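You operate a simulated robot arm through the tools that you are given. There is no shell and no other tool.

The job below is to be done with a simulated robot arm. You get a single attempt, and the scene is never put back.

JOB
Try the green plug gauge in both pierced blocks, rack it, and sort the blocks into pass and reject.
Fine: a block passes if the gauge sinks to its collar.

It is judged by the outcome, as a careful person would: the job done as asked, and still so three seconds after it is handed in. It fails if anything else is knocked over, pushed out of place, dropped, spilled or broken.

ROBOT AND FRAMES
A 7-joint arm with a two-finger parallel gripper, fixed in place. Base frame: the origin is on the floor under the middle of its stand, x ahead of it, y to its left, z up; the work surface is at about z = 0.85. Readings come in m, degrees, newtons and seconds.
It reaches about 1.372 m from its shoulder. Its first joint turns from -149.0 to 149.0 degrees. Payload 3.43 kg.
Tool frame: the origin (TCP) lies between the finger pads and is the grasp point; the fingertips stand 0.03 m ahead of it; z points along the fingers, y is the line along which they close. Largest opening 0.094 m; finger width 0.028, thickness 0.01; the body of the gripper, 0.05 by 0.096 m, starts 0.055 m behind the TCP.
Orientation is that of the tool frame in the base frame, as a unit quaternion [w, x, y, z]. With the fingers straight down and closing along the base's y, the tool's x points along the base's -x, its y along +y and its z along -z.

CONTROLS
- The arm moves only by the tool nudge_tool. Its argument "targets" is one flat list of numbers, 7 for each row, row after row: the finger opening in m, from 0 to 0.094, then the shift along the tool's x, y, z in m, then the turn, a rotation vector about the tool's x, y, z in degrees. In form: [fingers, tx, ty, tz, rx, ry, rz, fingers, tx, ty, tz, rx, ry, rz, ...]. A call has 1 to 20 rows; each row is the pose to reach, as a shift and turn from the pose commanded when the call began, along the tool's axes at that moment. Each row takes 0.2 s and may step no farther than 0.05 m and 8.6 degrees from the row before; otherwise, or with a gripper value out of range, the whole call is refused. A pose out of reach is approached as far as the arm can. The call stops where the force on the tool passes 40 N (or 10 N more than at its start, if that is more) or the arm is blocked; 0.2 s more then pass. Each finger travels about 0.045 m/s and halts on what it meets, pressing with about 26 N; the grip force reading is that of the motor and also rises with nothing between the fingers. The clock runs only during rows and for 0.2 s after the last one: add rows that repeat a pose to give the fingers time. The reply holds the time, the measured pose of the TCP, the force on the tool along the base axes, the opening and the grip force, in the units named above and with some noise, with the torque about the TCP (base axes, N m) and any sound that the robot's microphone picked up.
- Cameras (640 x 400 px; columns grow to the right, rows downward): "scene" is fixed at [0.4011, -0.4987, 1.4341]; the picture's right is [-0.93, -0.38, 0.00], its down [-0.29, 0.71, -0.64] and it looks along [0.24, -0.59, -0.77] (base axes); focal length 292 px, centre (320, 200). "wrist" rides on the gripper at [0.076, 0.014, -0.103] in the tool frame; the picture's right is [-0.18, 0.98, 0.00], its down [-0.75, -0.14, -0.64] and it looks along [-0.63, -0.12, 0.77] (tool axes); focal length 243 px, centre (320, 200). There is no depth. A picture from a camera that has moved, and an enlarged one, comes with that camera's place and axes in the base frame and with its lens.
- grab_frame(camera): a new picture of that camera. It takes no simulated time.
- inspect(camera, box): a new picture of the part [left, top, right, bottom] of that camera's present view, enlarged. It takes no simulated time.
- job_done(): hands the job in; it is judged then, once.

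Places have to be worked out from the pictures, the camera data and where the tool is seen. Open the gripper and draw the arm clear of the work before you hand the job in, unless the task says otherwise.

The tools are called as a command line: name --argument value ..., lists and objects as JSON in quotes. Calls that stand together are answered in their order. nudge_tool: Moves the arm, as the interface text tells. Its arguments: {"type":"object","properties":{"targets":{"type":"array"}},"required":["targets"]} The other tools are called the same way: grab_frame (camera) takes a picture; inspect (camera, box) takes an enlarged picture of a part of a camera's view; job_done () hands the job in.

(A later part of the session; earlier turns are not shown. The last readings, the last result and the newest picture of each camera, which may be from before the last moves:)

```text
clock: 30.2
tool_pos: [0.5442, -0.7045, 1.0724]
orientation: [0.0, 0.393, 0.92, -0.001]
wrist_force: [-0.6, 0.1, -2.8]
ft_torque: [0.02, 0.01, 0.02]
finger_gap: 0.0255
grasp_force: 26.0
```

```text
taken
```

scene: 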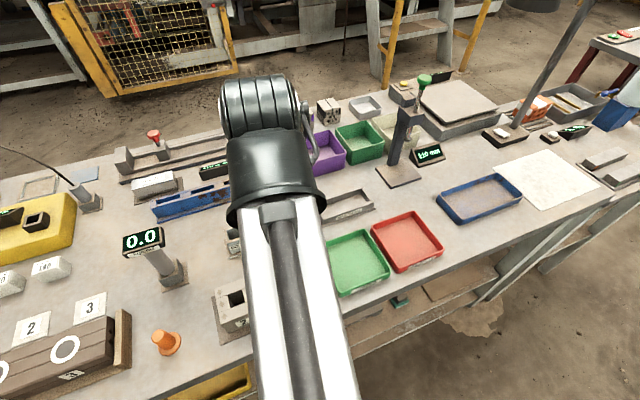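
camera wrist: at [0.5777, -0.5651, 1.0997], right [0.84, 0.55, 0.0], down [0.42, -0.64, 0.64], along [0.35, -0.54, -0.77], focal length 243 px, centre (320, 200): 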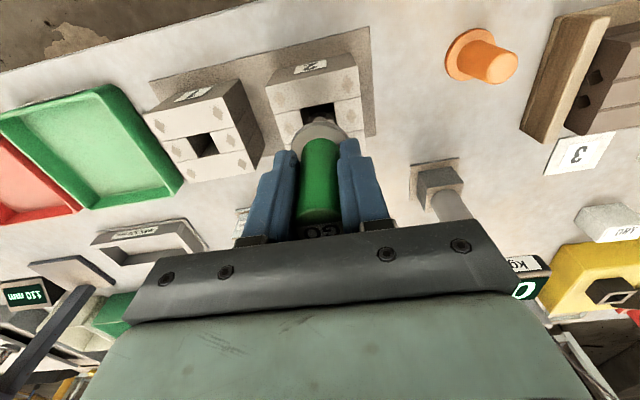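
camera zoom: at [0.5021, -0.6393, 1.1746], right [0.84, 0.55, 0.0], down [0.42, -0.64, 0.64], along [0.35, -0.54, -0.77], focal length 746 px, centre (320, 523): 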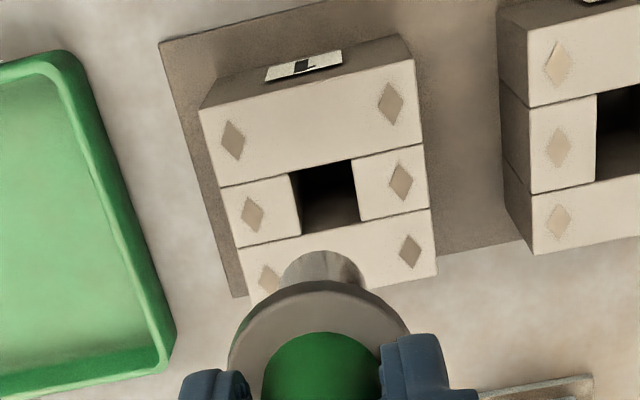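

The hole in block 1 sits in the image exactly where block 2's did when aligned. Lowering to just above the block.

nudge_tool --targets '[0.01, 0, 0, 0.01, 0, 0, 0, 0.01, 0, 0, 0.02, 0, 0, 0, 0.01, 0, 0, 0.03, 0, 0, 0, 0.01, 0, 0, 0.04, 0, 0, 0, 0.01, 0, 0, 0.05, 0, 0, 0, 0.01, 0, 0, 0.056, 0, 0, 0, 0.01, 0, 0, 0.056, 0, 0, 0]'

inspect --camera "wrist" --box '[280, 70, 370, 140]'

```text
clock: 31.8
tool_pos: [0.5448, -0.7041, 1.0175]
orientation: [-0.001, 0.394, 0.919, -0.001]
wrist_force: [0.0, -0.8, -2.3]
ft_torque: [-0.01, -0.01, -0.02]
finger_gap: 0.0252
grasp_force: 25.5
```

```text
5.71 times, centred on (325, 105) of wrist
camera zoom: at [0.5028, -0.6392, 1.1188], right [0.84, 0.55, 0.0], down [0.42, -0.64, 0.64], along [0.35, -0.54, -0.77], focal length 1386 px, centre (291, 743)
```

zoom: 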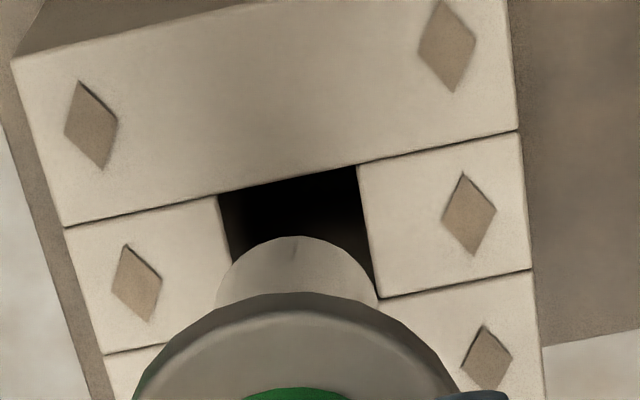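

The plug is just above block 1 and looks wider than its hole. Lowering in 2 mm steps and watching the force.

nudge_tool --targets '[0.01, 0, 0, 0.002, 0, 0, 0, 0.01, 0, 0, 0.004, 0, 0, 0, 0.01, 0, 0, 0.006, 0, 0, 0, 0.01, 0, 0, 0.008, 0, 0, 0, 0.01, 0, 0, 0.008, 0, 0, 0]'

```text
clock: 33.0
tool_pos: [0.5442, -0.7035, 1.0088]
orientation: [0.0, 0.394, 0.919, 0.0]
wrist_force: [-0.4, 0.2, -1.6]
ft_torque: [0.01, -0.02, 0.0]
finger_gap: 0.0254
grasp_force: 26.5
```

No contact yet at z≈1.009. Continuing in 1 mm steps.

nudge_tool --targets '[0.01, 0, 0, 0.001, 0, 0, 0, 0.01, 0, 0, 0.002, 0, 0, 0, 0.01, 0, 0, 0.003, 0, 0, 0, 0.01, 0, 0, 0.004, 0, 0, 0, 0.01, 0, 0, 0.005, 0, 0, 0, 0.01, 0, 0, 0.005, 0, 0, 0]'

inspect --camera "wrist" --box '[280, 70, 370, 140]'

```text
clock: 34.4
tool_pos: [0.5458, -0.7028, 1.0042]
orientation: [0.0, 0.393, 0.919, 0.0]
wrist_force: [-0.3, -0.5, -1.7]
ft_torque: [-0.01, 0.01, -0.01]
finger_gap: 0.0256
grasp_force: 26.2
```

```text
5.71 times, centred on (325, 105) of wrist
camera zoom: at [0.5029, -0.6385, 1.106], right [0.84, 0.55, 0.0], down [0.42, -0.64, 0.64], along [0.35, -0.54, -0.77], focal length 1386 px, centre (291, 743)
```

zoom: 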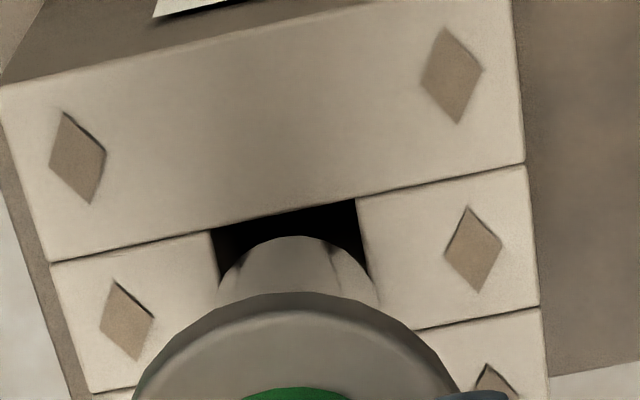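

Still clear, and the plug visibly overlaps both side edges of the hole. Continuing 1 mm at a time.

nudge_tool --targets '[0.01, 0, 0, 0.001, 0, 0, 0, 0.01, 0, 0, 0.002, 0, 0, 0, 0.01, 0, 0, 0.003, 0, 0, 0, 0.01, 0, 0, 0.004, 0, 0, 0, 0.01, 0, 0, 0.004, 0, 0, 0]'

```text
clock: 35.6
tool_pos: [0.5437, -0.7023, 1.0003]
orientation: [0.0, 0.393, 0.92, 0.0]
wrist_force: [0.0, 0.4, -3.3]
ft_torque: [-0.01, 0.02, 0.01]
finger_gap: 0.0253
grasp_force: 26.6
```

No contact yet at commanded z≈1.0005. Three more 1 mm steps.

nudge_tool --targets '[0.01, 0, 0, 0.001, 0, 0, 0, 0.01, 0, 0, 0.002, 0, 0, 0, 0.01, 0, 0, 0.003, 0, 0, 0, 0.01, 0, 0, 0.003, 0, 0, 0]'

inspect --camera "wrist" --box '[280, 70, 370, 140]'

```text
clock: 36.6
tool_pos: [0.5444, -0.7021, 0.999]
orientation: [-0.001, 0.393, 0.92, -0.001]
wrist_force: [-2.1, 4.6, 16.9]
ft_torque: [0.24, 0.11, 0.04]
finger_gap: 0.0257
grasp_force: 25.8
```

```text
5.71 times, centred on (325, 105) of wrist
camera zoom: at [0.5019, -0.6379, 1.1004], right [0.84, 0.55, 0.0], down [0.42, -0.64, 0.64], along [0.35, -0.54, -0.77], focal length 1386 px, centre (291, 743)
```

zoom: 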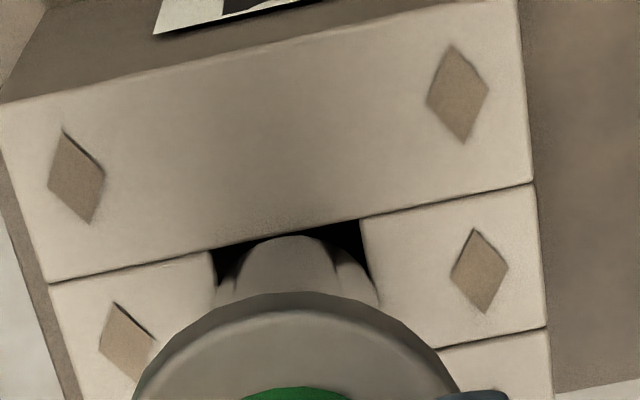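

Contact at z≈0.999 with 17 N: the plug tip is resting on block 1's top and hasn't entered. I need to be sure that is hole size and not misalignment, since there is some sideways force. I'll ease off 2 mm, take a close look, and then probe around.

nudge_tool --targets '[0.01, 0, 0, -0.002, 0, 0, 0, 0.01, 0, 0, -0.003, 0, 0, 0]'

inspect --camera "wrist" --box '[300, 90, 350, 125]'

inspect --camera "scene" --box '[250, 240, 330, 310]'

```text
clock: 37.2
tool_pos: [0.5445, -0.7058, 1.0004]
orientation: [0.001, 0.393, 0.919, -0.001]
wrist_force: [0.5, -0.3, -2.3]
ft_torque: [0.02, 0.01, -0.01]
finger_gap: 0.0254
grasp_force: 25.8
```

```text
11.43 times, centred on (325, 108) of wrist
camera zoom: at [0.5023, -0.6393, 1.1014], right [0.84, 0.55, 0.0], down [0.42, -0.64, 0.64], along [0.35, -0.54, -0.77], focal length 2773 px, centre (263, 1257)
```

zoom: 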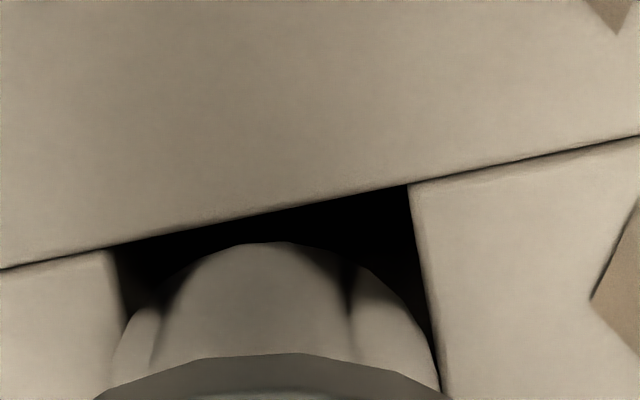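

```text
5.71 times, centred on (290, 275) of scene
camera zoom: at [0.4011, -0.4987, 1.4341], right [-0.93, -0.38, 0.0], down [-0.29, 0.71, -0.64], along [0.24, -0.59, -0.77], focal length 1668 px, centre (491, -229)
```

zoom: 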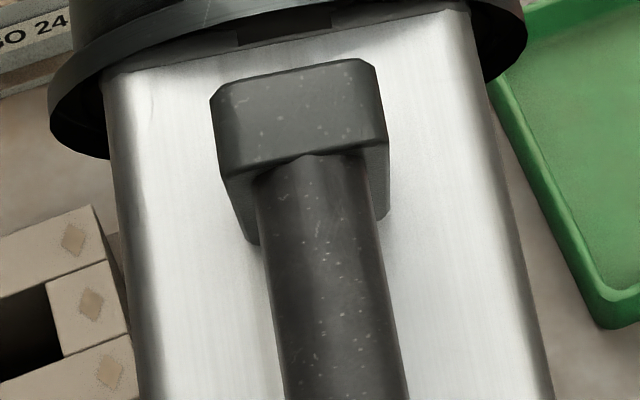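

Close up, the plug is about 3% wider than block 1's hole, and it sits about 0.6 mm left and about 1.3 mm too far out of centre. I'll re-centre and try again gently so the trial is fair.

nudge_tool --targets '[0.01, 0.0013, 0.0006, 0, 0, 0, 0, 0.01, 0.0013, 0.0006, 0.001, 0, 0, 0, 0.01, 0.0013, 0.0006, 0.002, 0, 0, 0, 0.01, 0.0013, 0.0006, 0.003, 0, 0, 0, 0.01, 0.0013, 0.0006, 0.003, 0, 0, 0]'

inspect --camera "wrist" --box '[300, 90, 350, 125]'

```text
clock: 38.4
tool_pos: [0.5443, -0.702, 0.9986]
orientation: [0.001, 0.392, 0.92, -0.001]
wrist_force: [-0.8, 0.0, 18.2]
ft_torque: [-0.14, -0.03, 0.01]
finger_gap: 0.0254
grasp_force: 25.8
```

```text
11.43 times, centred on (325, 108) of wrist
camera zoom: at [0.502, -0.6368, 1.0998], right [0.84, 0.55, 0.0], down [0.42, -0.64, 0.64], along [0.35, -0.54, -0.76], focal length 2773 px, centre (263, 1257)
```

zoom: 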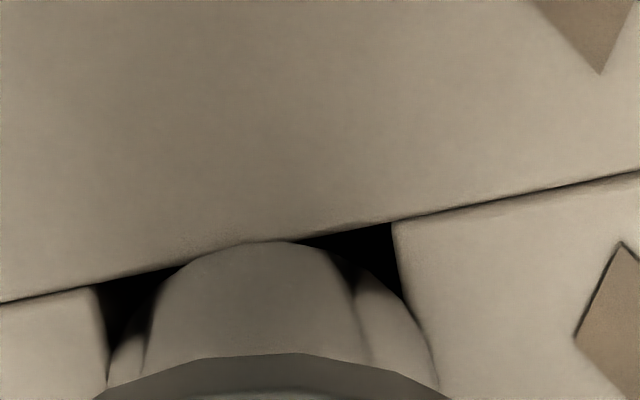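

The plug is again held on the top face at the same height (18 N, purely vertical), this time catching the near rim. One more attempt midway between the two positions, to be certain.

nudge_tool --targets '[0.01, 0, 0, -0.003, 0, 0, 0, 0.01, -0.0006, -0.0003, -0.003, 0, 0, 0, 0.01, -0.0006, -0.0003, -0.002, 0, 0, 0, 0.01, -0.0006, -0.0003, -0.001, 0, 0, 0, 0.01, -0.0006, -0.0003, 0, 0, 0, 0, 0.01, -0.0006, -0.0003, 0, 0, 0, 0]'

inspect --camera "wrist" --box '[300, 90, 350, 125]'

```text
clock: 39.8
tool_pos: [0.5446, -0.7016, 0.9976]
orientation: [0.0, 0.393, 0.92, 0.0]
wrist_force: [0.0, 3.0, 15.7]
ft_torque: [0.19, 0.01, 0.0]
finger_gap: 0.0255
grasp_force: 25.9
```

```text
11.43 times, centred on (325, 108) of wrist
camera zoom: at [0.5019, -0.6371, 1.0998], right [0.84, 0.55, 0.0], down [0.42, -0.64, 0.64], along [0.35, -0.54, -0.77], focal length 2773 px, centre (263, 1257)
```

zoom: 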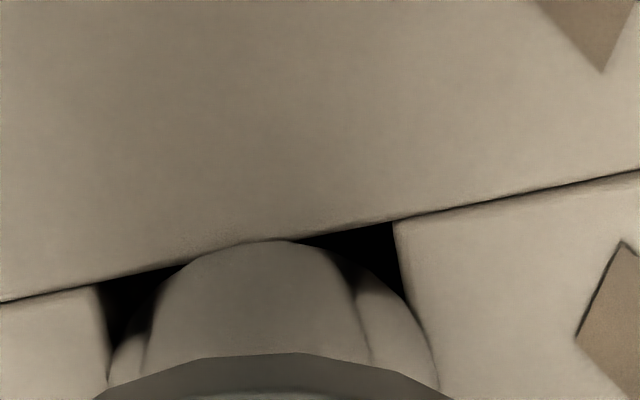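

It stays blocked at the top face at every alignment: the far rim catches at one offset and the near rim 0.6 mm away. The gauge doesn't enter block 1, so block 1 is a reject. Lifting clear and carrying the gauge back toward its holder.

nudge_tool --targets '[0.01, 0, 0, -0.005, 0, 0, 0, 0.01, 0, 0, -0.015, 0, 0, 0, 0.01, 0, 0, -0.03, 0, 0, 0, 0.01, 0, 0, -0.045, 0, 0, 0, 0.01, 0, 0, -0.06, 0, 0, 0, 0.01, 0, 0, -0.075, 0, 0, 0, 0.01, 0, 0, -0.09, 0, 0, 0, 0.01, 0, 0, -0.1025, 0, 0, 0, 0.01, -0.012, 0.0067, -0.1025, 0, 0, 0, 0.01, -0.028, 0.0154, -0.1025, 0, 0, 0, 0.01, -0.044, 0.0243, -0.1025, 0, 0, 0, 0.01, -0.06, 0.0331, -0.1025, 0, 0, 0, 0.01, -0.076, 0.042, -0.1025, 0, 0, 0, 0.01, -0.092, 0.0508, -0.1025, 0, 0, 0, 0.01, -0.108, 0.0596, -0.1025, 0, 0, 0, 0.01, -0.124, 0.0684, -0.1025, 0, 0, 0, 0.01, -0.137, 0.0756, -0.1025, 0, 0, 0, 0.01, -0.1462, 0.0807, -0.1025, 0, 0, 0, 0.01, -0.1462, 0.0807, -0.1025, 0, 0, 0]'

grab_frame --camera "wrist"

inspect --camera "wrist" --box '[230, 30, 410, 160]'

grab_frame --camera "scene"

```text
clock: 43.8
tool_pos: [0.7048, -0.7536, 1.0989]
orientation: [0.0, 0.393, 0.92, -0.001]
wrist_force: [0.5, 0.1, -1.4]
ft_torque: [-0.04, 0.0, 0.02]
finger_gap: 0.0255
grasp_force: 26.3
```

```text
taken
camera wrist: at [0.6628, -0.6882, 1.2013], right [0.84, 0.55, 0.0], down [0.42, -0.64, 0.64], along [0.35, -0.54, -0.77], focal length 243 px, centre (320, 200)
```

wrist: 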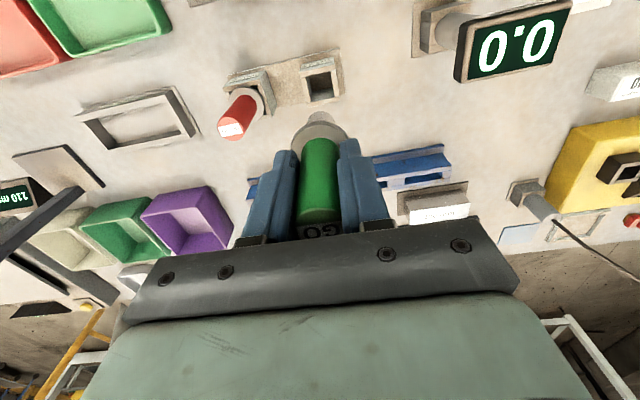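

```text
3.08 times, centred on (320, 95) of wrist
camera zoom: at [0.6628, -0.6882, 1.2013], right [0.84, 0.55, 0.0], down [0.42, -0.64, 0.64], along [0.35, -0.54, -0.77], focal length 746 px, centre (320, 523)
```

zoom: 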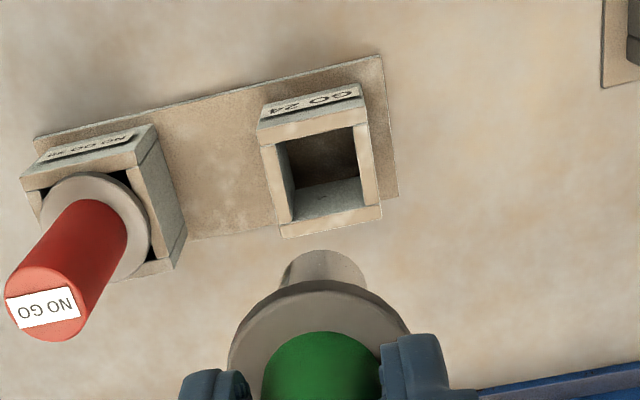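

```text
taken
```

scene: 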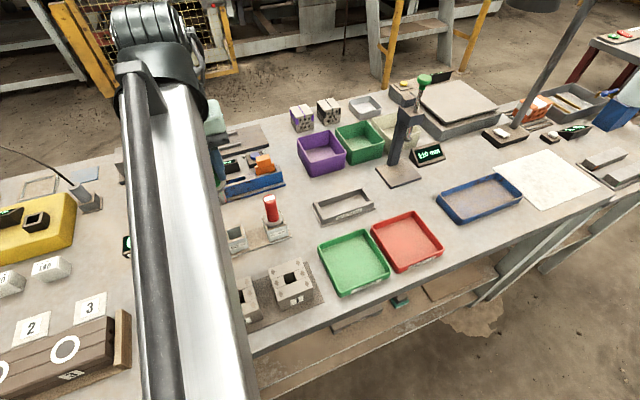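

The holder's socket is directly beneath, and the commanded position now matches the original grasp point to within about 1 mm. Lowering to just above the holder.

nudge_tool --targets '[0.01, -0.0008, -0.0005, 0.015, 0, 0, 0, 0.01, -0.0008, -0.0005, 0.03, 0, 0, 0, 0.01, -0.0008, -0.0005, 0.045, 0, 0, 0, 0.01, -0.0008, -0.0005, 0.06, 0, 0, 0, 0.01, -0.0008, -0.0005, 0.075, 0, 0, 0, 0.01, -0.0008, -0.0005, 0.088, 0, 0, 0, 0.01, -0.0008, -0.0005, 0.1, 0, 0, 0, 0.01, -0.0008, -0.0005, 0.1, 0, 0, 0]'

inspect --camera "wrist" --box '[270, 60, 380, 140]'

inspect --camera "scene" --box '[200, 180, 300, 260]'

```text
clock: 45.6
tool_pos: [0.7043, -0.7527, 0.9995]
orientation: [0.0, 0.393, 0.92, -0.001]
wrist_force: [0.2, 0.0, -2.1]
ft_torque: [-0.01, 0.0, 0.0]
finger_gap: 0.0252
grasp_force: 25.9
```

```text
5.00 times, centred on (325, 100) of wrist
camera zoom: at [0.6619, -0.6882, 1.1014], right [0.84, 0.55, 0.0], down [0.42, -0.64, 0.64], along [0.35, -0.54, -0.77], focal length 1213 px, centre (295, 700)
```

zoom: 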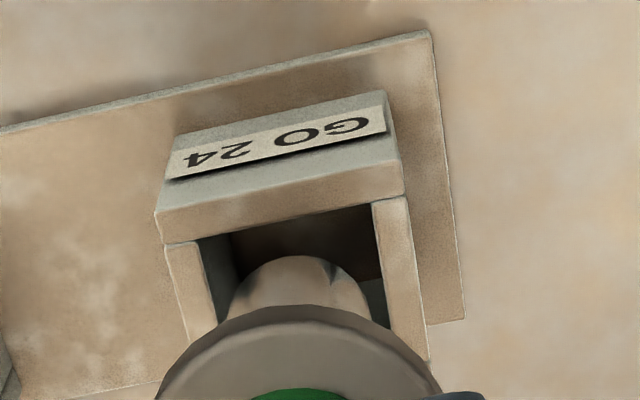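

```text
5.00 times, centred on (250, 220) of scene
camera zoom: at [0.4011, -0.4987, 1.4341], right [-0.93, -0.38, 0.0], down [-0.29, 0.71, -0.64], along [0.24, -0.59, -0.77], focal length 1460 px, centre (670, 100)
```

zoom: 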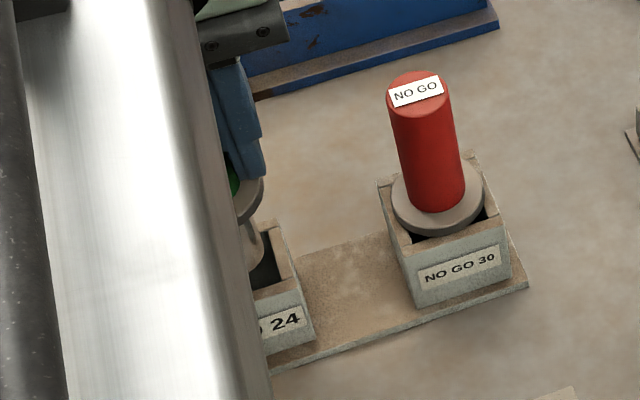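

The plug is centred over the socket with clearance on both sides. Lowering in small steps.

nudge_tool --targets '[0.01, 0, 0, 0.003, 0, 0, 0, 0.01, 0, 0, 0.006, 0, 0, 0, 0.01, 0, 0, 0.009, 0, 0, 0, 0.01, 0, 0, 0.012, 0, 0, 0, 0.01, 0, 0, 0.015, 0, 0, 0, 0.01, 0, 0, 0.015, 0, 0, 0]'

```text
clock: 47.0
tool_pos: [0.7049, -0.7541, 0.9839]
orientation: [0.0, 0.393, 0.919, -0.001]
wrist_force: [-0.2, 0.7, -2.2]
ft_torque: [0.0, 0.0, 0.01]
finger_gap: 0.0254
grasp_force: 25.5
```

The plug is entering freely. Continuing down.

nudge_tool --targets '[0.01, 0, 0, 0.003, 0, 0, 0, 0.01, 0, 0, 0.006, 0, 0, 0, 0.01, 0, 0, 0.009, 0, 0, 0, 0.01, 0, 0, 0.012, 0, 0, 0, 0.01, 0, 0, 0.015, 0, 0, 0, 0.01, 0, 0, 0.018, 0, 0, 0, 0.01, 0, 0, 0.021, 0, 0, 0, 0.01, 0, 0, 0.024, 0, 0, 0, 0.01, 0, 0, 0.027, 0, 0, 0, 0.01, 0, 0, 0.03, 0, 0, 0, 0.01, 0, 0, 0.03, 0, 0, 0]'

inspect --camera "wrist" --box '[270, 60, 380, 140]'

```text
clock: 49.4
tool_pos: [0.7039, -0.7545, 0.9557]
orientation: [0.0, 0.393, 0.92, -0.002]
wrist_force: [0.3, -0.2, -0.9]
ft_torque: [0.01, 0.0, 0.0]
finger_gap: 0.0253
grasp_force: 25.9
```

```text
5.00 times, centred on (325, 100) of wrist
camera zoom: at [0.6616, -0.6888, 1.0566], right [0.84, 0.55, 0.0], down [0.42, -0.64, 0.64], along [0.35, -0.54, -0.77], focal length 1213 px, centre (295, 700)
```

zoom: 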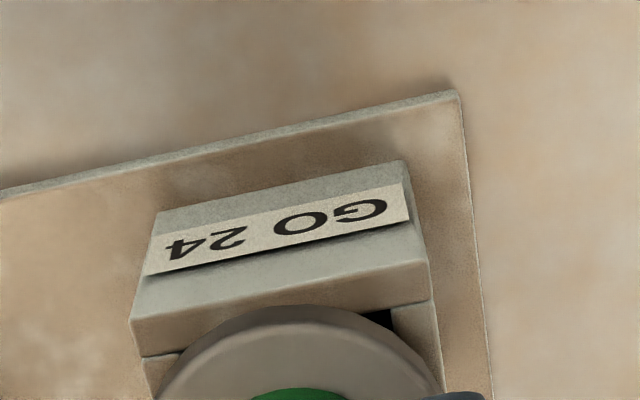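

About 7 mm to go to the original seat. Lowering 1 mm at a time until it touches down.

nudge_tool --targets '[0.01, 0, 0, 0.001, 0, 0, 0, 0.01, 0, 0, 0.002, 0, 0, 0, 0.01, 0, 0, 0.003, 0, 0, 0, 0.01, 0, 0, 0.004, 0, 0, 0, 0.01, 0, 0, 0.005, 0, 0, 0, 0.01, 0, 0, 0.006, 0, 0, 0, 0.01, 0, 0, 0.006, 0, 0, 0]'

```text
clock: 51.0
tool_pos: [0.7039, -0.7538, 0.9482]
orientation: [0.0, 0.393, 0.92, -0.001]
wrist_force: [0.6, 0.5, -1.9]
ft_torque: [0.02, -0.03, -0.03]
finger_gap: 0.0255
grasp_force: 26.3
```

No touchdown yet at 0.949. Two more 1 mm steps.

nudge_tool --targets '[0.01, 0, 0, 0.001, 0, 0, 0, 0.01, 0, 0, 0.002, 0, 0, 0, 0.01, 0, 0, 0.002, 0, 0, 0]'

inspect --camera "wrist" --box '[250, 60, 400, 160]'

```text
clock: 51.8
tool_pos: [0.7037, -0.7541, 0.948]
orientation: [0.0, 0.393, 0.92, -0.001]
wrist_force: [0.2, -1.4, 16.7]
ft_torque: [0.04, -0.01, -0.02]
finger_gap: 0.0254
grasp_force: 25.4
```

```text
4.00 times, centred on (325, 110) of wrist
camera zoom: at [0.6615, -0.6887, 1.0494], right [0.84, 0.55, 0.0], down [0.42, -0.64, 0.64], along [0.35, -0.54, -0.76], focal length 970 px, centre (300, 560)
```

zoom: 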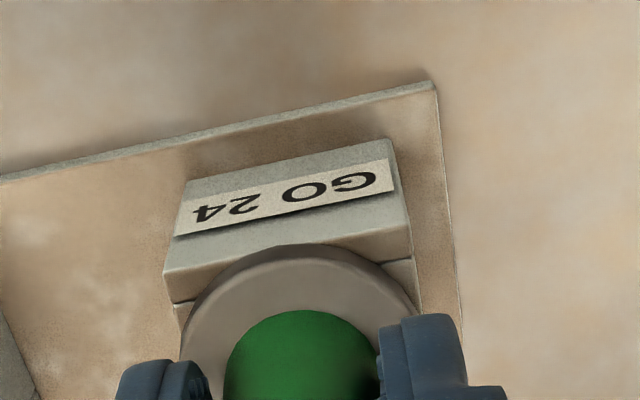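

The gauge is seated in its holder: 17 N at z≈0.948, the same height as originally. Relieving the press slightly and opening the fingers.

nudge_tool --targets '[0.01, 0, 0, -0.0008, 0, 0, 0, 0.026, 0, 0, -0.0008, 0, 0, 0, 0.032, 0, 0, -0.0008, 0, 0, 0, 0.045, 0, 0, -0.0008, 0, 0, 0, 0.06, 0, 0, -0.0008, 0, 0, 0, 0.06, 0, 0, -0.0008, 0, 0, 0, 0.06, 0, 0, -0.0008, 0, 0, 0]'

grab_frame --camera "wrist"

```text
clock: 53.4
tool_pos: [0.7039, -0.7549, 0.9472]
orientation: [0.0, 0.394, 0.919, 0.0]
wrist_force: [-0.1, -0.6, 0.4]
ft_torque: [-0.03, 0.01, 0.01]
finger_gap: 0.0598
grasp_force: 0.0
```

```text
taken
camera wrist: at [0.6618, -0.6893, 1.0492], right [0.84, 0.55, 0.0], down [0.42, -0.64, 0.64], along [0.35, -0.54, -0.77], focal length 243 px, centre (320, 200)
```

wrist: 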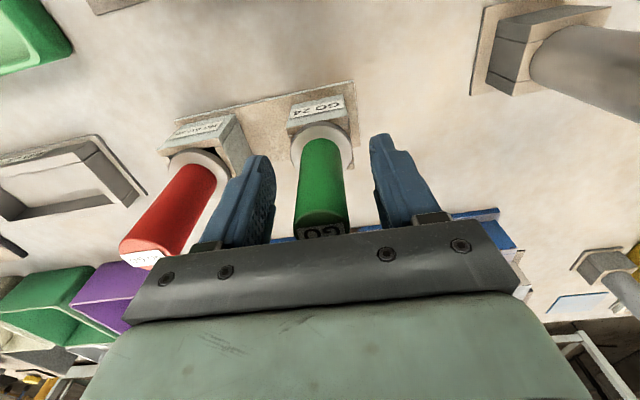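

The GO gauge is standing in its rack, free of the fingers. Retracting straight up.

nudge_tool --targets '[0.06, 0, 0, -0.01, 0, 0, 0, 0.06, 0, 0, -0.02, 0, 0, 0, 0.06, 0, 0, -0.035, 0, 0, 0, 0.06, 0, 0, -0.05, 0, 0, 0, 0.06, 0, 0, -0.065, 0, 0, 0, 0.06, 0, 0, -0.08, 0, 0, 0, 0.06, 0, 0, -0.095, 0, 0, 0, 0.06, 0, 0, -0.11, 0, 0, 0, 0.06, 0, 0, -0.125, 0, 0, 0, 0.06, 0, 0, -0.14, 0, 0, 0, 0.06, 0, 0, -0.152, 0, 0, 0, 0.06, 0, 0, -0.152, 0, 0, 0]'

inspect --camera "wrist" --box '[210, 20, 430, 180]'

```text
clock: 56.0
tool_pos: [0.7031, -0.7538, 1.1006]
orientation: [0.0, 0.393, 0.919, -0.001]
wrist_force: [-0.2, -0.1, -0.5]
ft_torque: [0.03, -0.01, -0.03]
finger_gap: 0.0599
grasp_force: 0.1
```

```text
2.50 times, centred on (320, 100) of wrist
camera zoom: at [0.6615, -0.6881, 1.2025], right [0.84, 0.55, 0.0], down [0.42, -0.64, 0.64], along [0.35, -0.54, -0.77], focal length 606 px, centre (320, 450)
```

zoom: 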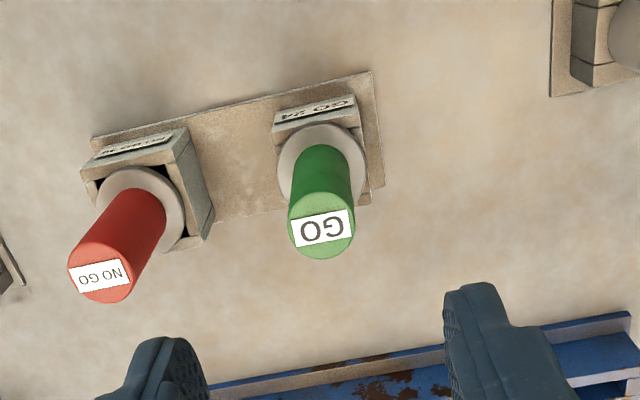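

The GO gauge is racked upright beside NO GO. Next I move over block 2 at height with the fingers fully open.

nudge_tool --targets '[0.07, 0.015, 0.0024, 0, 0, 0, 0, 0.08, 0.03, 0.0048, 0, 0, 0, 0, 0.09, 0.045, 0.0072, 0, 0, 0, 0, 0.094, 0.06, 0.0096, 0, 0, 0, 0, 0.094, 0.075, 0.012, 0, 0, 0, 0, 0.094, 0.09, 0.0144, 0, 0, 0, 0, 0.094, 0.105, 0.0168, 0, 0, 0, 0, 0.094, 0.12, 0.0192, 0, 0, 0, 0, 0.094, 0.135, 0.0216, 0, 0, 0, 0, 0.094, 0.15, 0.024, 0, 0, 0, 0, 0.094, 0.15, 0.024, 0, 0, 0, 0]'

grab_frame --camera "wrist"

inspect --camera "wrist" --box '[150, 20, 430, 200]'

```text
clock: 58.4
tool_pos: [0.6179, -0.6286, 1.1018]
orientation: [0.0, 0.394, 0.919, 0.0]
wrist_force: [0.1, -0.3, -0.1]
ft_torque: [0.01, -0.01, 0.02]
finger_gap: 0.0942
grasp_force: 0.1
```

```text
taken
camera wrist: at [0.5759, -0.5639, 1.2022], right [0.84, 0.55, 0.0], down [0.42, -0.64, 0.64], along [0.35, -0.54, -0.77], focal length 243 px, centre (320, 200)
```

wrist: 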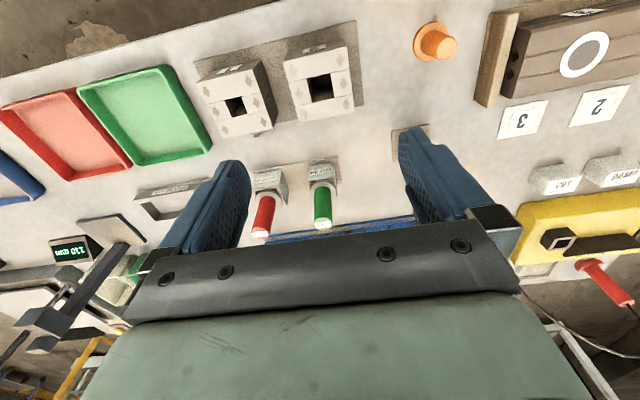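

```text
2.22 times, centred on (290, 110) of wrist
camera zoom: at [0.5759, -0.5639, 1.2022], right [0.84, 0.55, 0.0], down [0.42, -0.64, 0.64], along [0.35, -0.54, -0.77], focal length 539 px, centre (387, 400)
```

zoom: 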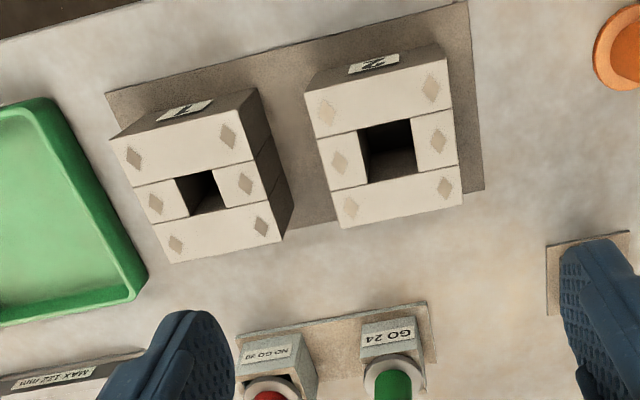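

Block 2's centre is within about 1.5 mm of the tool axis and its sides lie at about 45°. I'll turn 1.2° to match and descend until the fingertips are just above the block top.

nudge_tool --targets '[0.094, 0, 0, 0.02, 0, 0, -0.2, 0.094, 0, 0, 0.04, 0, 0, -0.4, 0.094, 0, 0, 0.06, 0, 0, -0.6, 0.094, 0, 0, 0.08, 0, 0, -0.8, 0.094, 0, 0, 0.1, 0, 0, -1.0, 0.094, 0, 0, 0.12, 0, 0, -1.2, 0.094, 0, 0, 0.14, 0, 0, -1.2, 0.094, 0, 0, 0.15, 0, 0, -1.2, 0.094, 0, 0, 0.15, 0, 0, -1.2]'

grab_frame --camera "wrist"

inspect --camera "scene" --box '[180, 220, 330, 340]'

```text
clock: 60.4
tool_pos: [0.6179, -0.6301, 0.9491]
orientation: [0.0, 0.383, 0.924, -0.001]
wrist_force: [0.1, -0.1, 0.1]
ft_torque: [0.01, -0.01, 0.03]
finger_gap: 0.0939
grasp_force: 0.0
```

```text
taken
camera wrist: at [0.5744, -0.5651, 1.0503], right [0.83, 0.56, 0.0], down [0.43, -0.63, 0.64], along [0.36, -0.53, -0.77], focal length 243 px, centre (320, 200)
```

wrist: 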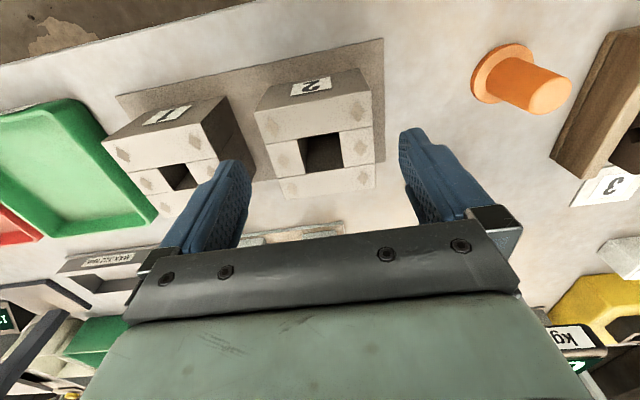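

```text
3.33 times, centred on (255, 280) of scene
camera zoom: at [0.4011, -0.4987, 1.4341], right [-0.93, -0.38, 0.0], down [-0.29, 0.71, -0.64], along [0.24, -0.59, -0.77], focal length 973 px, centre (537, -67)
```

zoom: 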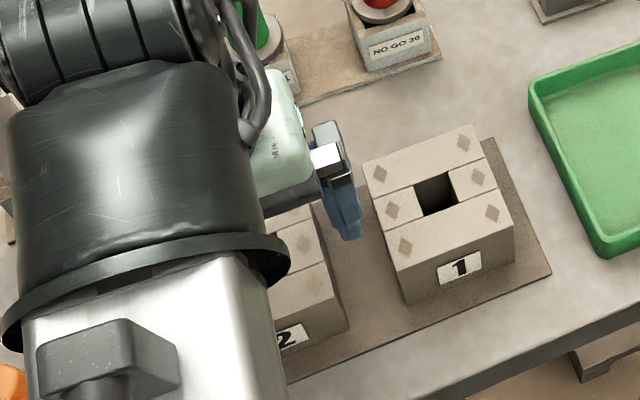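

The fingers straddle block 2, and the left finger clears block 1. Descending to grasp height (TCP z≈0.90, fingertips ≈0.87).

nudge_tool --targets '[0.094, 0, 0, 0.008, 0, 0, 0, 0.094, 0, 0, 0.016, 0, 0, 0, 0.094, 0, 0, 0.024, 0, 0, 0, 0.094, 0, 0, 0.032, 0, 0, 0, 0.094, 0, 0, 0.04, 0, 0, 0, 0.094, 0, 0, 0.048, 0, 0, 0, 0.094, 0, 0, 0.048, 0, 0, 0]'

grab_frame --camera "wrist"

inspect --camera "scene" --box '[180, 220, 330, 340]'

```text
clock: 62.0
tool_pos: [0.6185, -0.6278, 0.9019]
orientation: [0.0, 0.384, 0.923, -0.001]
wrist_force: [-0.6, 0.2, 0.4]
ft_torque: [-0.01, 0.0, 0.01]
finger_gap: 0.094
grasp_force: 0.0
```

```text
taken
camera wrist: at [0.5748, -0.5641, 1.0025], right [0.83, 0.56, 0.0], down [0.43, -0.63, 0.64], along [0.36, -0.53, -0.77], focal length 243 px, centre (320, 200)
```

wrist: 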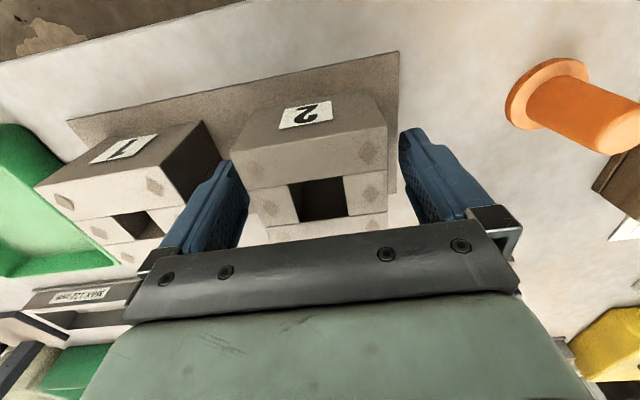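

```text
3.33 times, centred on (255, 280) of scene
camera zoom: at [0.4011, -0.4987, 1.4341], right [-0.93, -0.38, 0.0], down [-0.29, 0.71, -0.64], along [0.24, -0.59, -0.77], focal length 973 px, centre (537, -67)
```

zoom: 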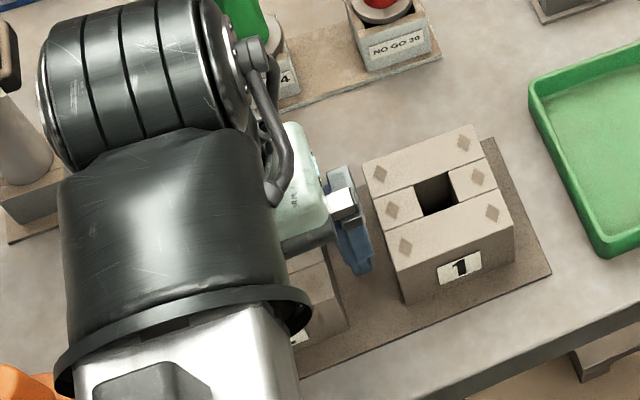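

The fingers are on either side of block 2 with gaps all round and no contact forces. Closing on the block.

nudge_tool --targets '[0.085, 0, 0, 0, 0, 0, 0, 0.078, 0, 0, 0, 0, 0, 0, 0.072, 0, 0, 0, 0, 0, 0, 0.06, 0, 0, 0, 0, 0, 0, 0.05, 0, 0, 0, 0, 0, 0, 0.05, 0, 0, 0, 0, 0, 0, 0.05, 0, 0, 0, 0, 0, 0]'

grab_frame --camera "wrist"

```text
clock: 63.6
tool_pos: [0.6183, -0.6292, 0.9009]
orientation: [0.0, 0.384, 0.924, -0.001]
wrist_force: [-2.6, -2.0, 1.9]
ft_torque: [0.0, 0.03, 0.01]
finger_gap: 0.0743
grasp_force: 26.3
```

```text
taken
camera wrist: at [0.5746, -0.5642, 1.0027], right [0.83, 0.56, 0.0], down [0.43, -0.63, 0.64], along [0.36, -0.53, -0.77], focal length 243 px, centre (320, 200)
```

wrist: 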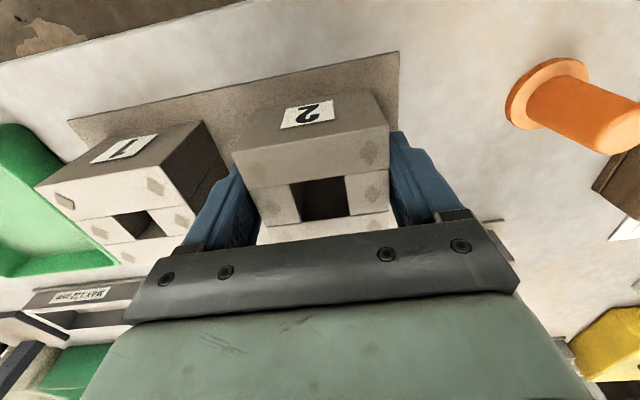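

Block 2 is gripped at a width of 74 mm with 26 N. I'll lift it 1 cm first to check the hold and weight.

nudge_tool --targets '[0.05, 0, 0, -0.002, 0, 0, 0, 0.05, 0, 0, -0.005, 0, 0, 0, 0.05, 0, 0, -0.01, 0, 0, 0, 0.05, 0, 0, -0.015, 0, 0, 0, 0.05, 0, 0, -0.015, 0, 0, 0]'

grab_frame --camera "wrist"

inspect --camera "scene" --box '[180, 220, 330, 340]'

```text
clock: 64.8
tool_pos: [0.6181, -0.6287, 0.9158]
orientation: [-0.001, 0.384, 0.924, -0.001]
wrist_force: [-0.1, -0.5, -2.6]
ft_torque: [0.01, 0.0, -0.03]
finger_gap: 0.0744
grasp_force: 25.9
```

```text
taken
camera wrist: at [0.5744, -0.5647, 1.0178], right [0.83, 0.56, 0.0], down [0.43, -0.63, 0.64], along [0.36, -0.53, -0.77], focal length 243 px, centre (320, 200)
```

wrist: 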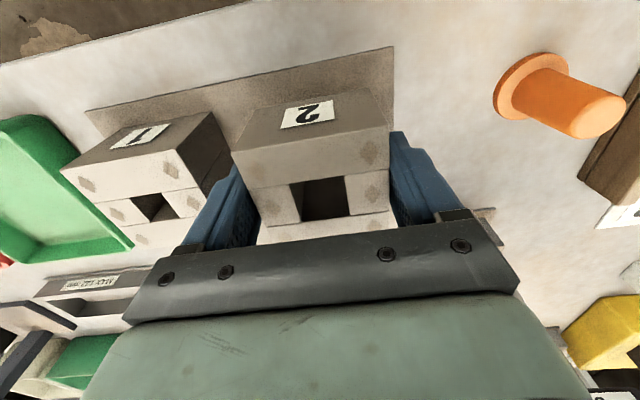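

```text
3.33 times, centred on (255, 280) of scene
camera zoom: at [0.4011, -0.4987, 1.4341], right [-0.93, -0.38, 0.0], down [-0.29, 0.71, -0.64], along [0.24, -0.59, -0.77], focal length 973 px, centre (537, -67)
```

zoom: 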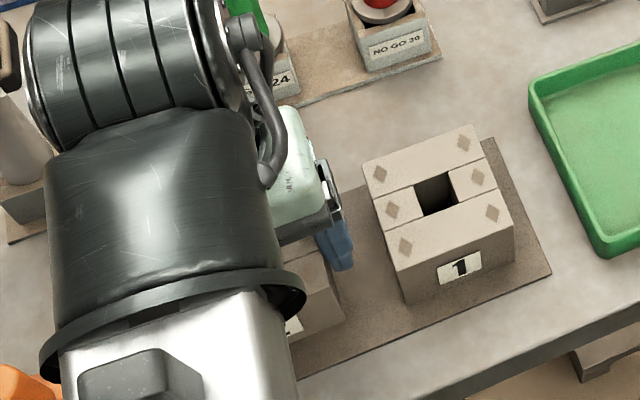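

The block is held firmly (about 0.27 kg) and its hole and label confirm it's block 2. Raising it well above block 1 and carrying it along the table to over the PASS tray.

nudge_tool --targets '[0.05, 0, 0, -0.015, 0, 0, 0, 0.05, 0, 0, -0.032, 0, 0, 0, 0.05, 0, 0, -0.05, 0, 0, 0, 0.05, 0, 0, -0.068, 0, 0, 0, 0.05, 0, 0, -0.086, 0, 0, 0, 0.05, 0, 0, -0.104, 0, 0, 0, 0.05, 0, 0, -0.12, 0, 0, 0, 0.05, 0, 0, -0.135, 0, 0, 0, 0.05, -0.0003, -0.018, -0.135, 0, 0, 0, 0.05, -0.0007, -0.038, -0.135, 0, 0, 0, 0.05, -0.001, -0.06, -0.135, 0, 0, 0, 0.05, -0.0014, -0.082, -0.135, 0, 0, 0, 0.05, -0.0018, -0.104, -0.135, 0, 0, 0, 0.05, -0.0022, -0.126, -0.135, 0, 0, 0, 0.05, -0.0026, -0.148, -0.135, 0, 0, 0, 0.05, -0.003, -0.17, -0.135, 0, 0, 0, 0.05, -0.0034, -0.192, -0.135, 0, 0, 0, 0.05, -0.0038, -0.214, -0.135, 0, 0, 0, 0.05, -0.0041, -0.232, -0.135, 0, 0, 0, 0.05, -0.0043, -0.2461, -0.135, 0, 0, 0]'

grab_frame --camera "wrist"

grab_frame --camera "scene"

```text
clock: 69.0
tool_pos: [0.4468, -0.8056, 1.0527]
orientation: [0.0, 0.383, 0.924, -0.002]
wrist_force: [0.0, -0.6, -3.3]
ft_torque: [0.0, 0.03, -0.01]
finger_gap: 0.0743
grasp_force: 26.4
```

```text
taken
camera wrist: at [0.4031, -0.7409, 1.153], right [0.83, 0.56, 0.0], down [0.43, -0.63, 0.64], along [0.36, -0.53, -0.77], focal length 243 px, centre (320, 200)
```

wrist: 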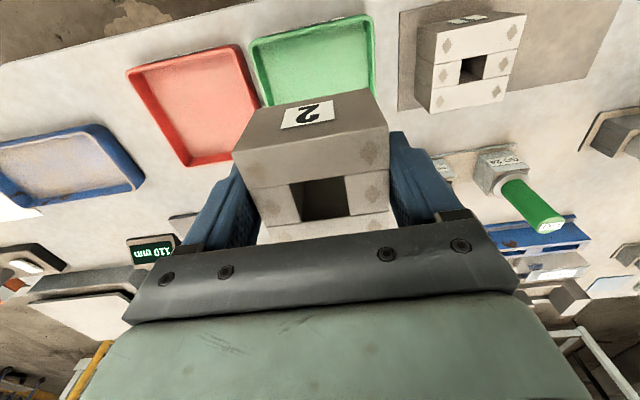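

```text
taken
```

scene: 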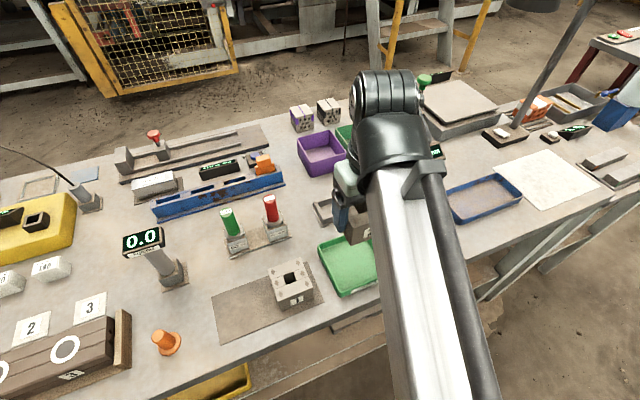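

Block 2 is over the green tray. Zooming in to measure how the tray lies under it.

inspect --camera "wrist" --box '[230, 0, 410, 120]'

inspect --camera "scene" --box '[300, 160, 420, 310]'

```text
3.33 times, centred on (320, 60) of wrist
camera zoom: at [0.4031, -0.7409, 1.153], right [0.83, 0.56, 0.0], down [0.43, -0.63, 0.64], along [0.36, -0.53, -0.77], focal length 809 px, centre (320, 667)
```

zoom: 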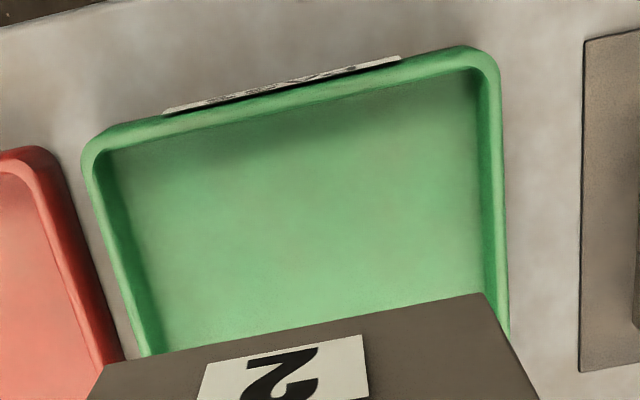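

```text
2.67 times, centred on (360, 235) of scene
camera zoom: at [0.4011, -0.4987, 1.4341], right [-0.93, -0.38, 0.0], down [-0.29, 0.71, -0.64], along [0.24, -0.59, -0.77], focal length 778 px, centre (213, 107)
```

zoom: 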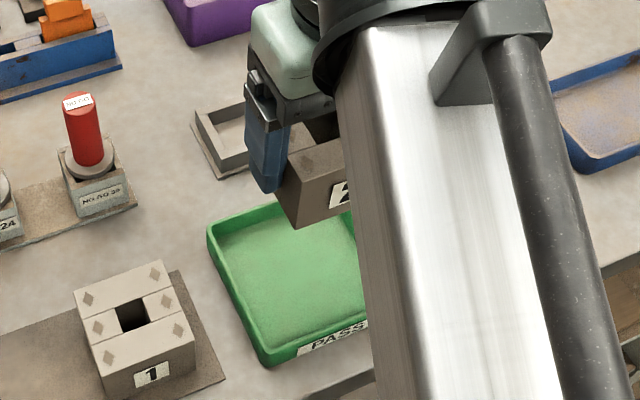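

The tray centre matches the tool axis within a few millimetres in both directions, with about 5 mm outside each finger. Lowering until the block is just above the tray rim.

nudge_tool --targets '[0.05, 0, 0, 0.015, 0, 0, 0, 0.05, 0, 0, 0.03, 0, 0, 0, 0.05, 0, 0, 0.045, 0, 0, 0, 0.05, 0, 0, 0.06, 0, 0, 0, 0.05, 0, 0, 0.075, 0, 0, 0, 0.05, 0, 0, 0.09, 0, 0, 0, 0.05, 0, 0, 0.1, 0, 0, 0, 0.05, 0, 0, 0.11, 0, 0, 0, 0.05, 0, 0, 0.11, 0, 0, 0]'

grab_frame --camera "wrist"

inspect --camera "scene" --box '[300, 160, 420, 310]'

```text
clock: 71.0
tool_pos: [0.4459, -0.8052, 0.9405]
orientation: [0.0, 0.383, 0.924, -0.001]
wrist_force: [-0.1, -0.1, -3.4]
ft_torque: [0.05, 0.01, -0.03]
finger_gap: 0.0744
grasp_force: 25.7
```

```text
taken
camera wrist: at [0.4027, -0.7414, 1.0429], right [0.83, 0.56, 0.0], down [0.43, -0.63, 0.64], along [0.36, -0.53, -0.77], focal length 243 px, centre (320, 200)
```

wrist: 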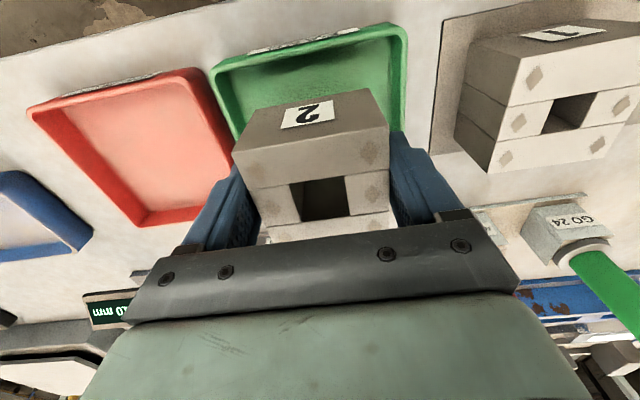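

```text
2.67 times, centred on (360, 235) of scene
camera zoom: at [0.4011, -0.4987, 1.4341], right [-0.93, -0.38, 0.0], down [-0.29, 0.71, -0.64], along [0.24, -0.59, -0.77], focal length 778 px, centre (213, 107)
```

zoom: 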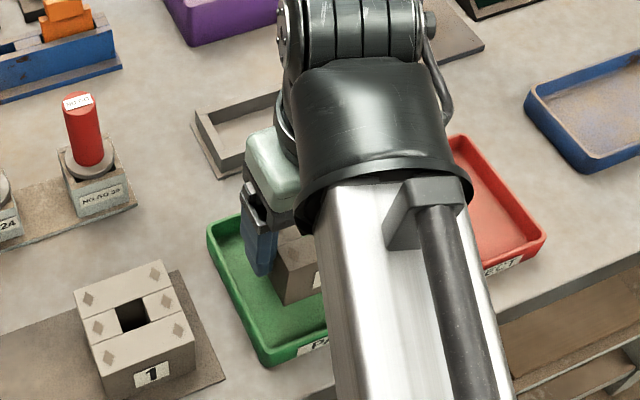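

The block is inside the tray outline with the fingers clear of the walls. Lowering on toward the tray floor.

nudge_tool --targets '[0.05, 0, 0, 0.006, 0, 0, 0, 0.05, 0, 0, 0.012, 0, 0, 0, 0.05, 0, 0, 0.018, 0, 0, 0, 0.05, 0, 0, 0.024, 0, 0, 0, 0.05, 0, 0, 0.029, 0, 0, 0, 0.05, 0, 0, 0.029, 0, 0, 0]'

inspect --camera "scene" --box '[340, 210, 430, 310]'

inspect --camera "wrist" --box '[170, 0, 450, 250]'

```text
clock: 72.4
tool_pos: [0.4456, -0.8052, 0.9133]
orientation: [0.0, 0.384, 0.924, -0.001]
wrist_force: [-0.6, -0.6, -2.6]
ft_torque: [-0.01, -0.01, -0.04]
finger_gap: 0.0743
grasp_force: 26.5
```

```text
4.00 times, centred on (385, 260) of scene
camera zoom: at [0.4011, -0.4987, 1.4341], right [-0.93, -0.38, 0.0], down [-0.29, 0.71, -0.64], along [0.24, -0.59, -0.77], focal length 1168 px, centre (60, -40)
```

zoom: 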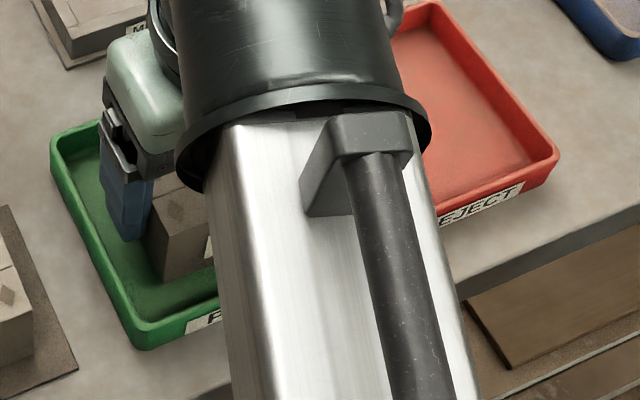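

```text
1.60 times, centred on (310, 125) of wrist
camera zoom: at [0.4025, -0.7412, 1.0147], right [0.83, 0.56, 0.0], down [0.43, -0.63, 0.64], along [0.36, -0.53, -0.77], focal length 388 px, centre (336, 320)
```

zoom: 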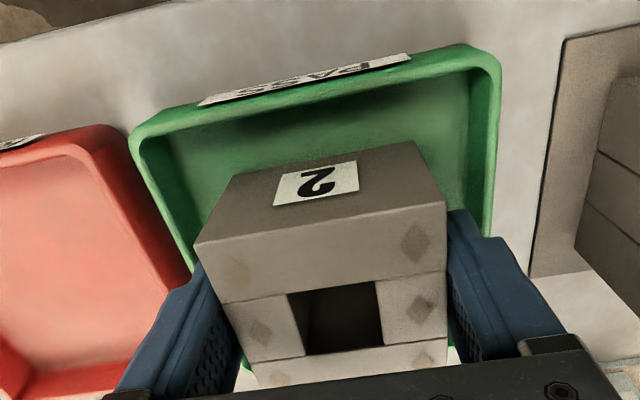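

The fingers and block are inside the tray walls and not touching. Lowering in small steps to feel for the tray floor.

nudge_tool --targets '[0.05, 0, 0, 0.0015, 0, 0, 0, 0.05, 0, 0, 0.003, 0, 0, 0, 0.05, 0, 0, 0.0045, 0, 0, 0, 0.05, 0, 0, 0.006, 0, 0, 0, 0.05, 0, 0, 0.006, 0, 0, 0]'

```text
clock: 73.6
tool_pos: [0.4462, -0.8054, 0.908]
orientation: [-0.001, 0.383, 0.924, -0.001]
wrist_force: [-0.3, 0.0, -2.6]
ft_torque: [0.03, 0.01, -0.04]
finger_gap: 0.0742
grasp_force: 26.5
```

No floor contact yet. Continuing in 1 mm steps.

nudge_tool --targets '[0.05, 0, 0, 0.001, 0, 0, 0, 0.05, 0, 0, 0.002, 0, 0, 0, 0.05, 0, 0, 0.003, 0, 0, 0, 0.05, 0, 0, 0.004, 0, 0, 0, 0.05, 0, 0, 0.004, 0, 0, 0]'

```text
clock: 74.8
tool_pos: [0.4462, -0.8047, 0.9044]
orientation: [0.0, 0.383, 0.924, -0.002]
wrist_force: [1.9, -3.6, 17.3]
ft_torque: [0.39, 0.05, -0.01]
finger_gap: 0.0742
grasp_force: 26.4
```

Floor contact (17 N, block resting on the tray floor). Relieving 1 mm, then opening only a few millimetres so the fingers stay clear of the tray walls.

nudge_tool --targets '[0.05, 0, 0, -0.001, 0, 0, 0, 0.075, 0, 0, -0.001, 0, 0, 0, 0.077, 0, 0, -0.001, 0, 0, 0, 0.079, 0, 0, -0.001, 0, 0, 0, 0.079, 0, 0, -0.001, 0, 0, 0]'

inspect --camera "wrist" --box '[170, 0, 450, 250]'

```text
clock: 76.0
tool_pos: [0.4461, -0.8052, 0.9037]
orientation: [0.0, 0.384, 0.924, 0.0]
wrist_force: [-0.3, 1.1, -0.5]
ft_torque: [0.0, -0.03, -0.01]
finger_gap: 0.0792
grasp_force: 0.2
```

```text
1.60 times, centred on (310, 125) of wrist
camera zoom: at [0.4026, -0.7407, 1.0053], right [0.83, 0.56, 0.0], down [0.43, -0.63, 0.64], along [0.36, -0.53, -0.77], focal length 388 px, centre (336, 320)
```

zoom: 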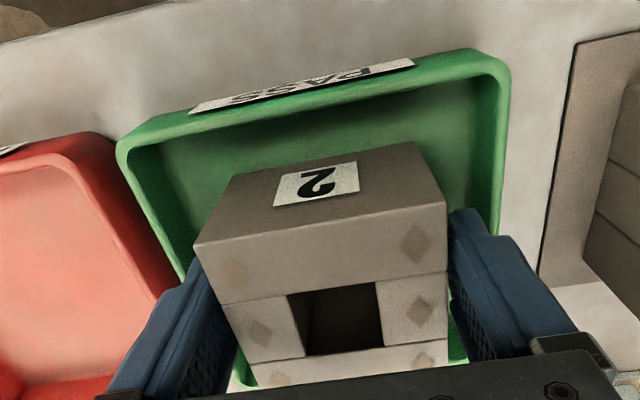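

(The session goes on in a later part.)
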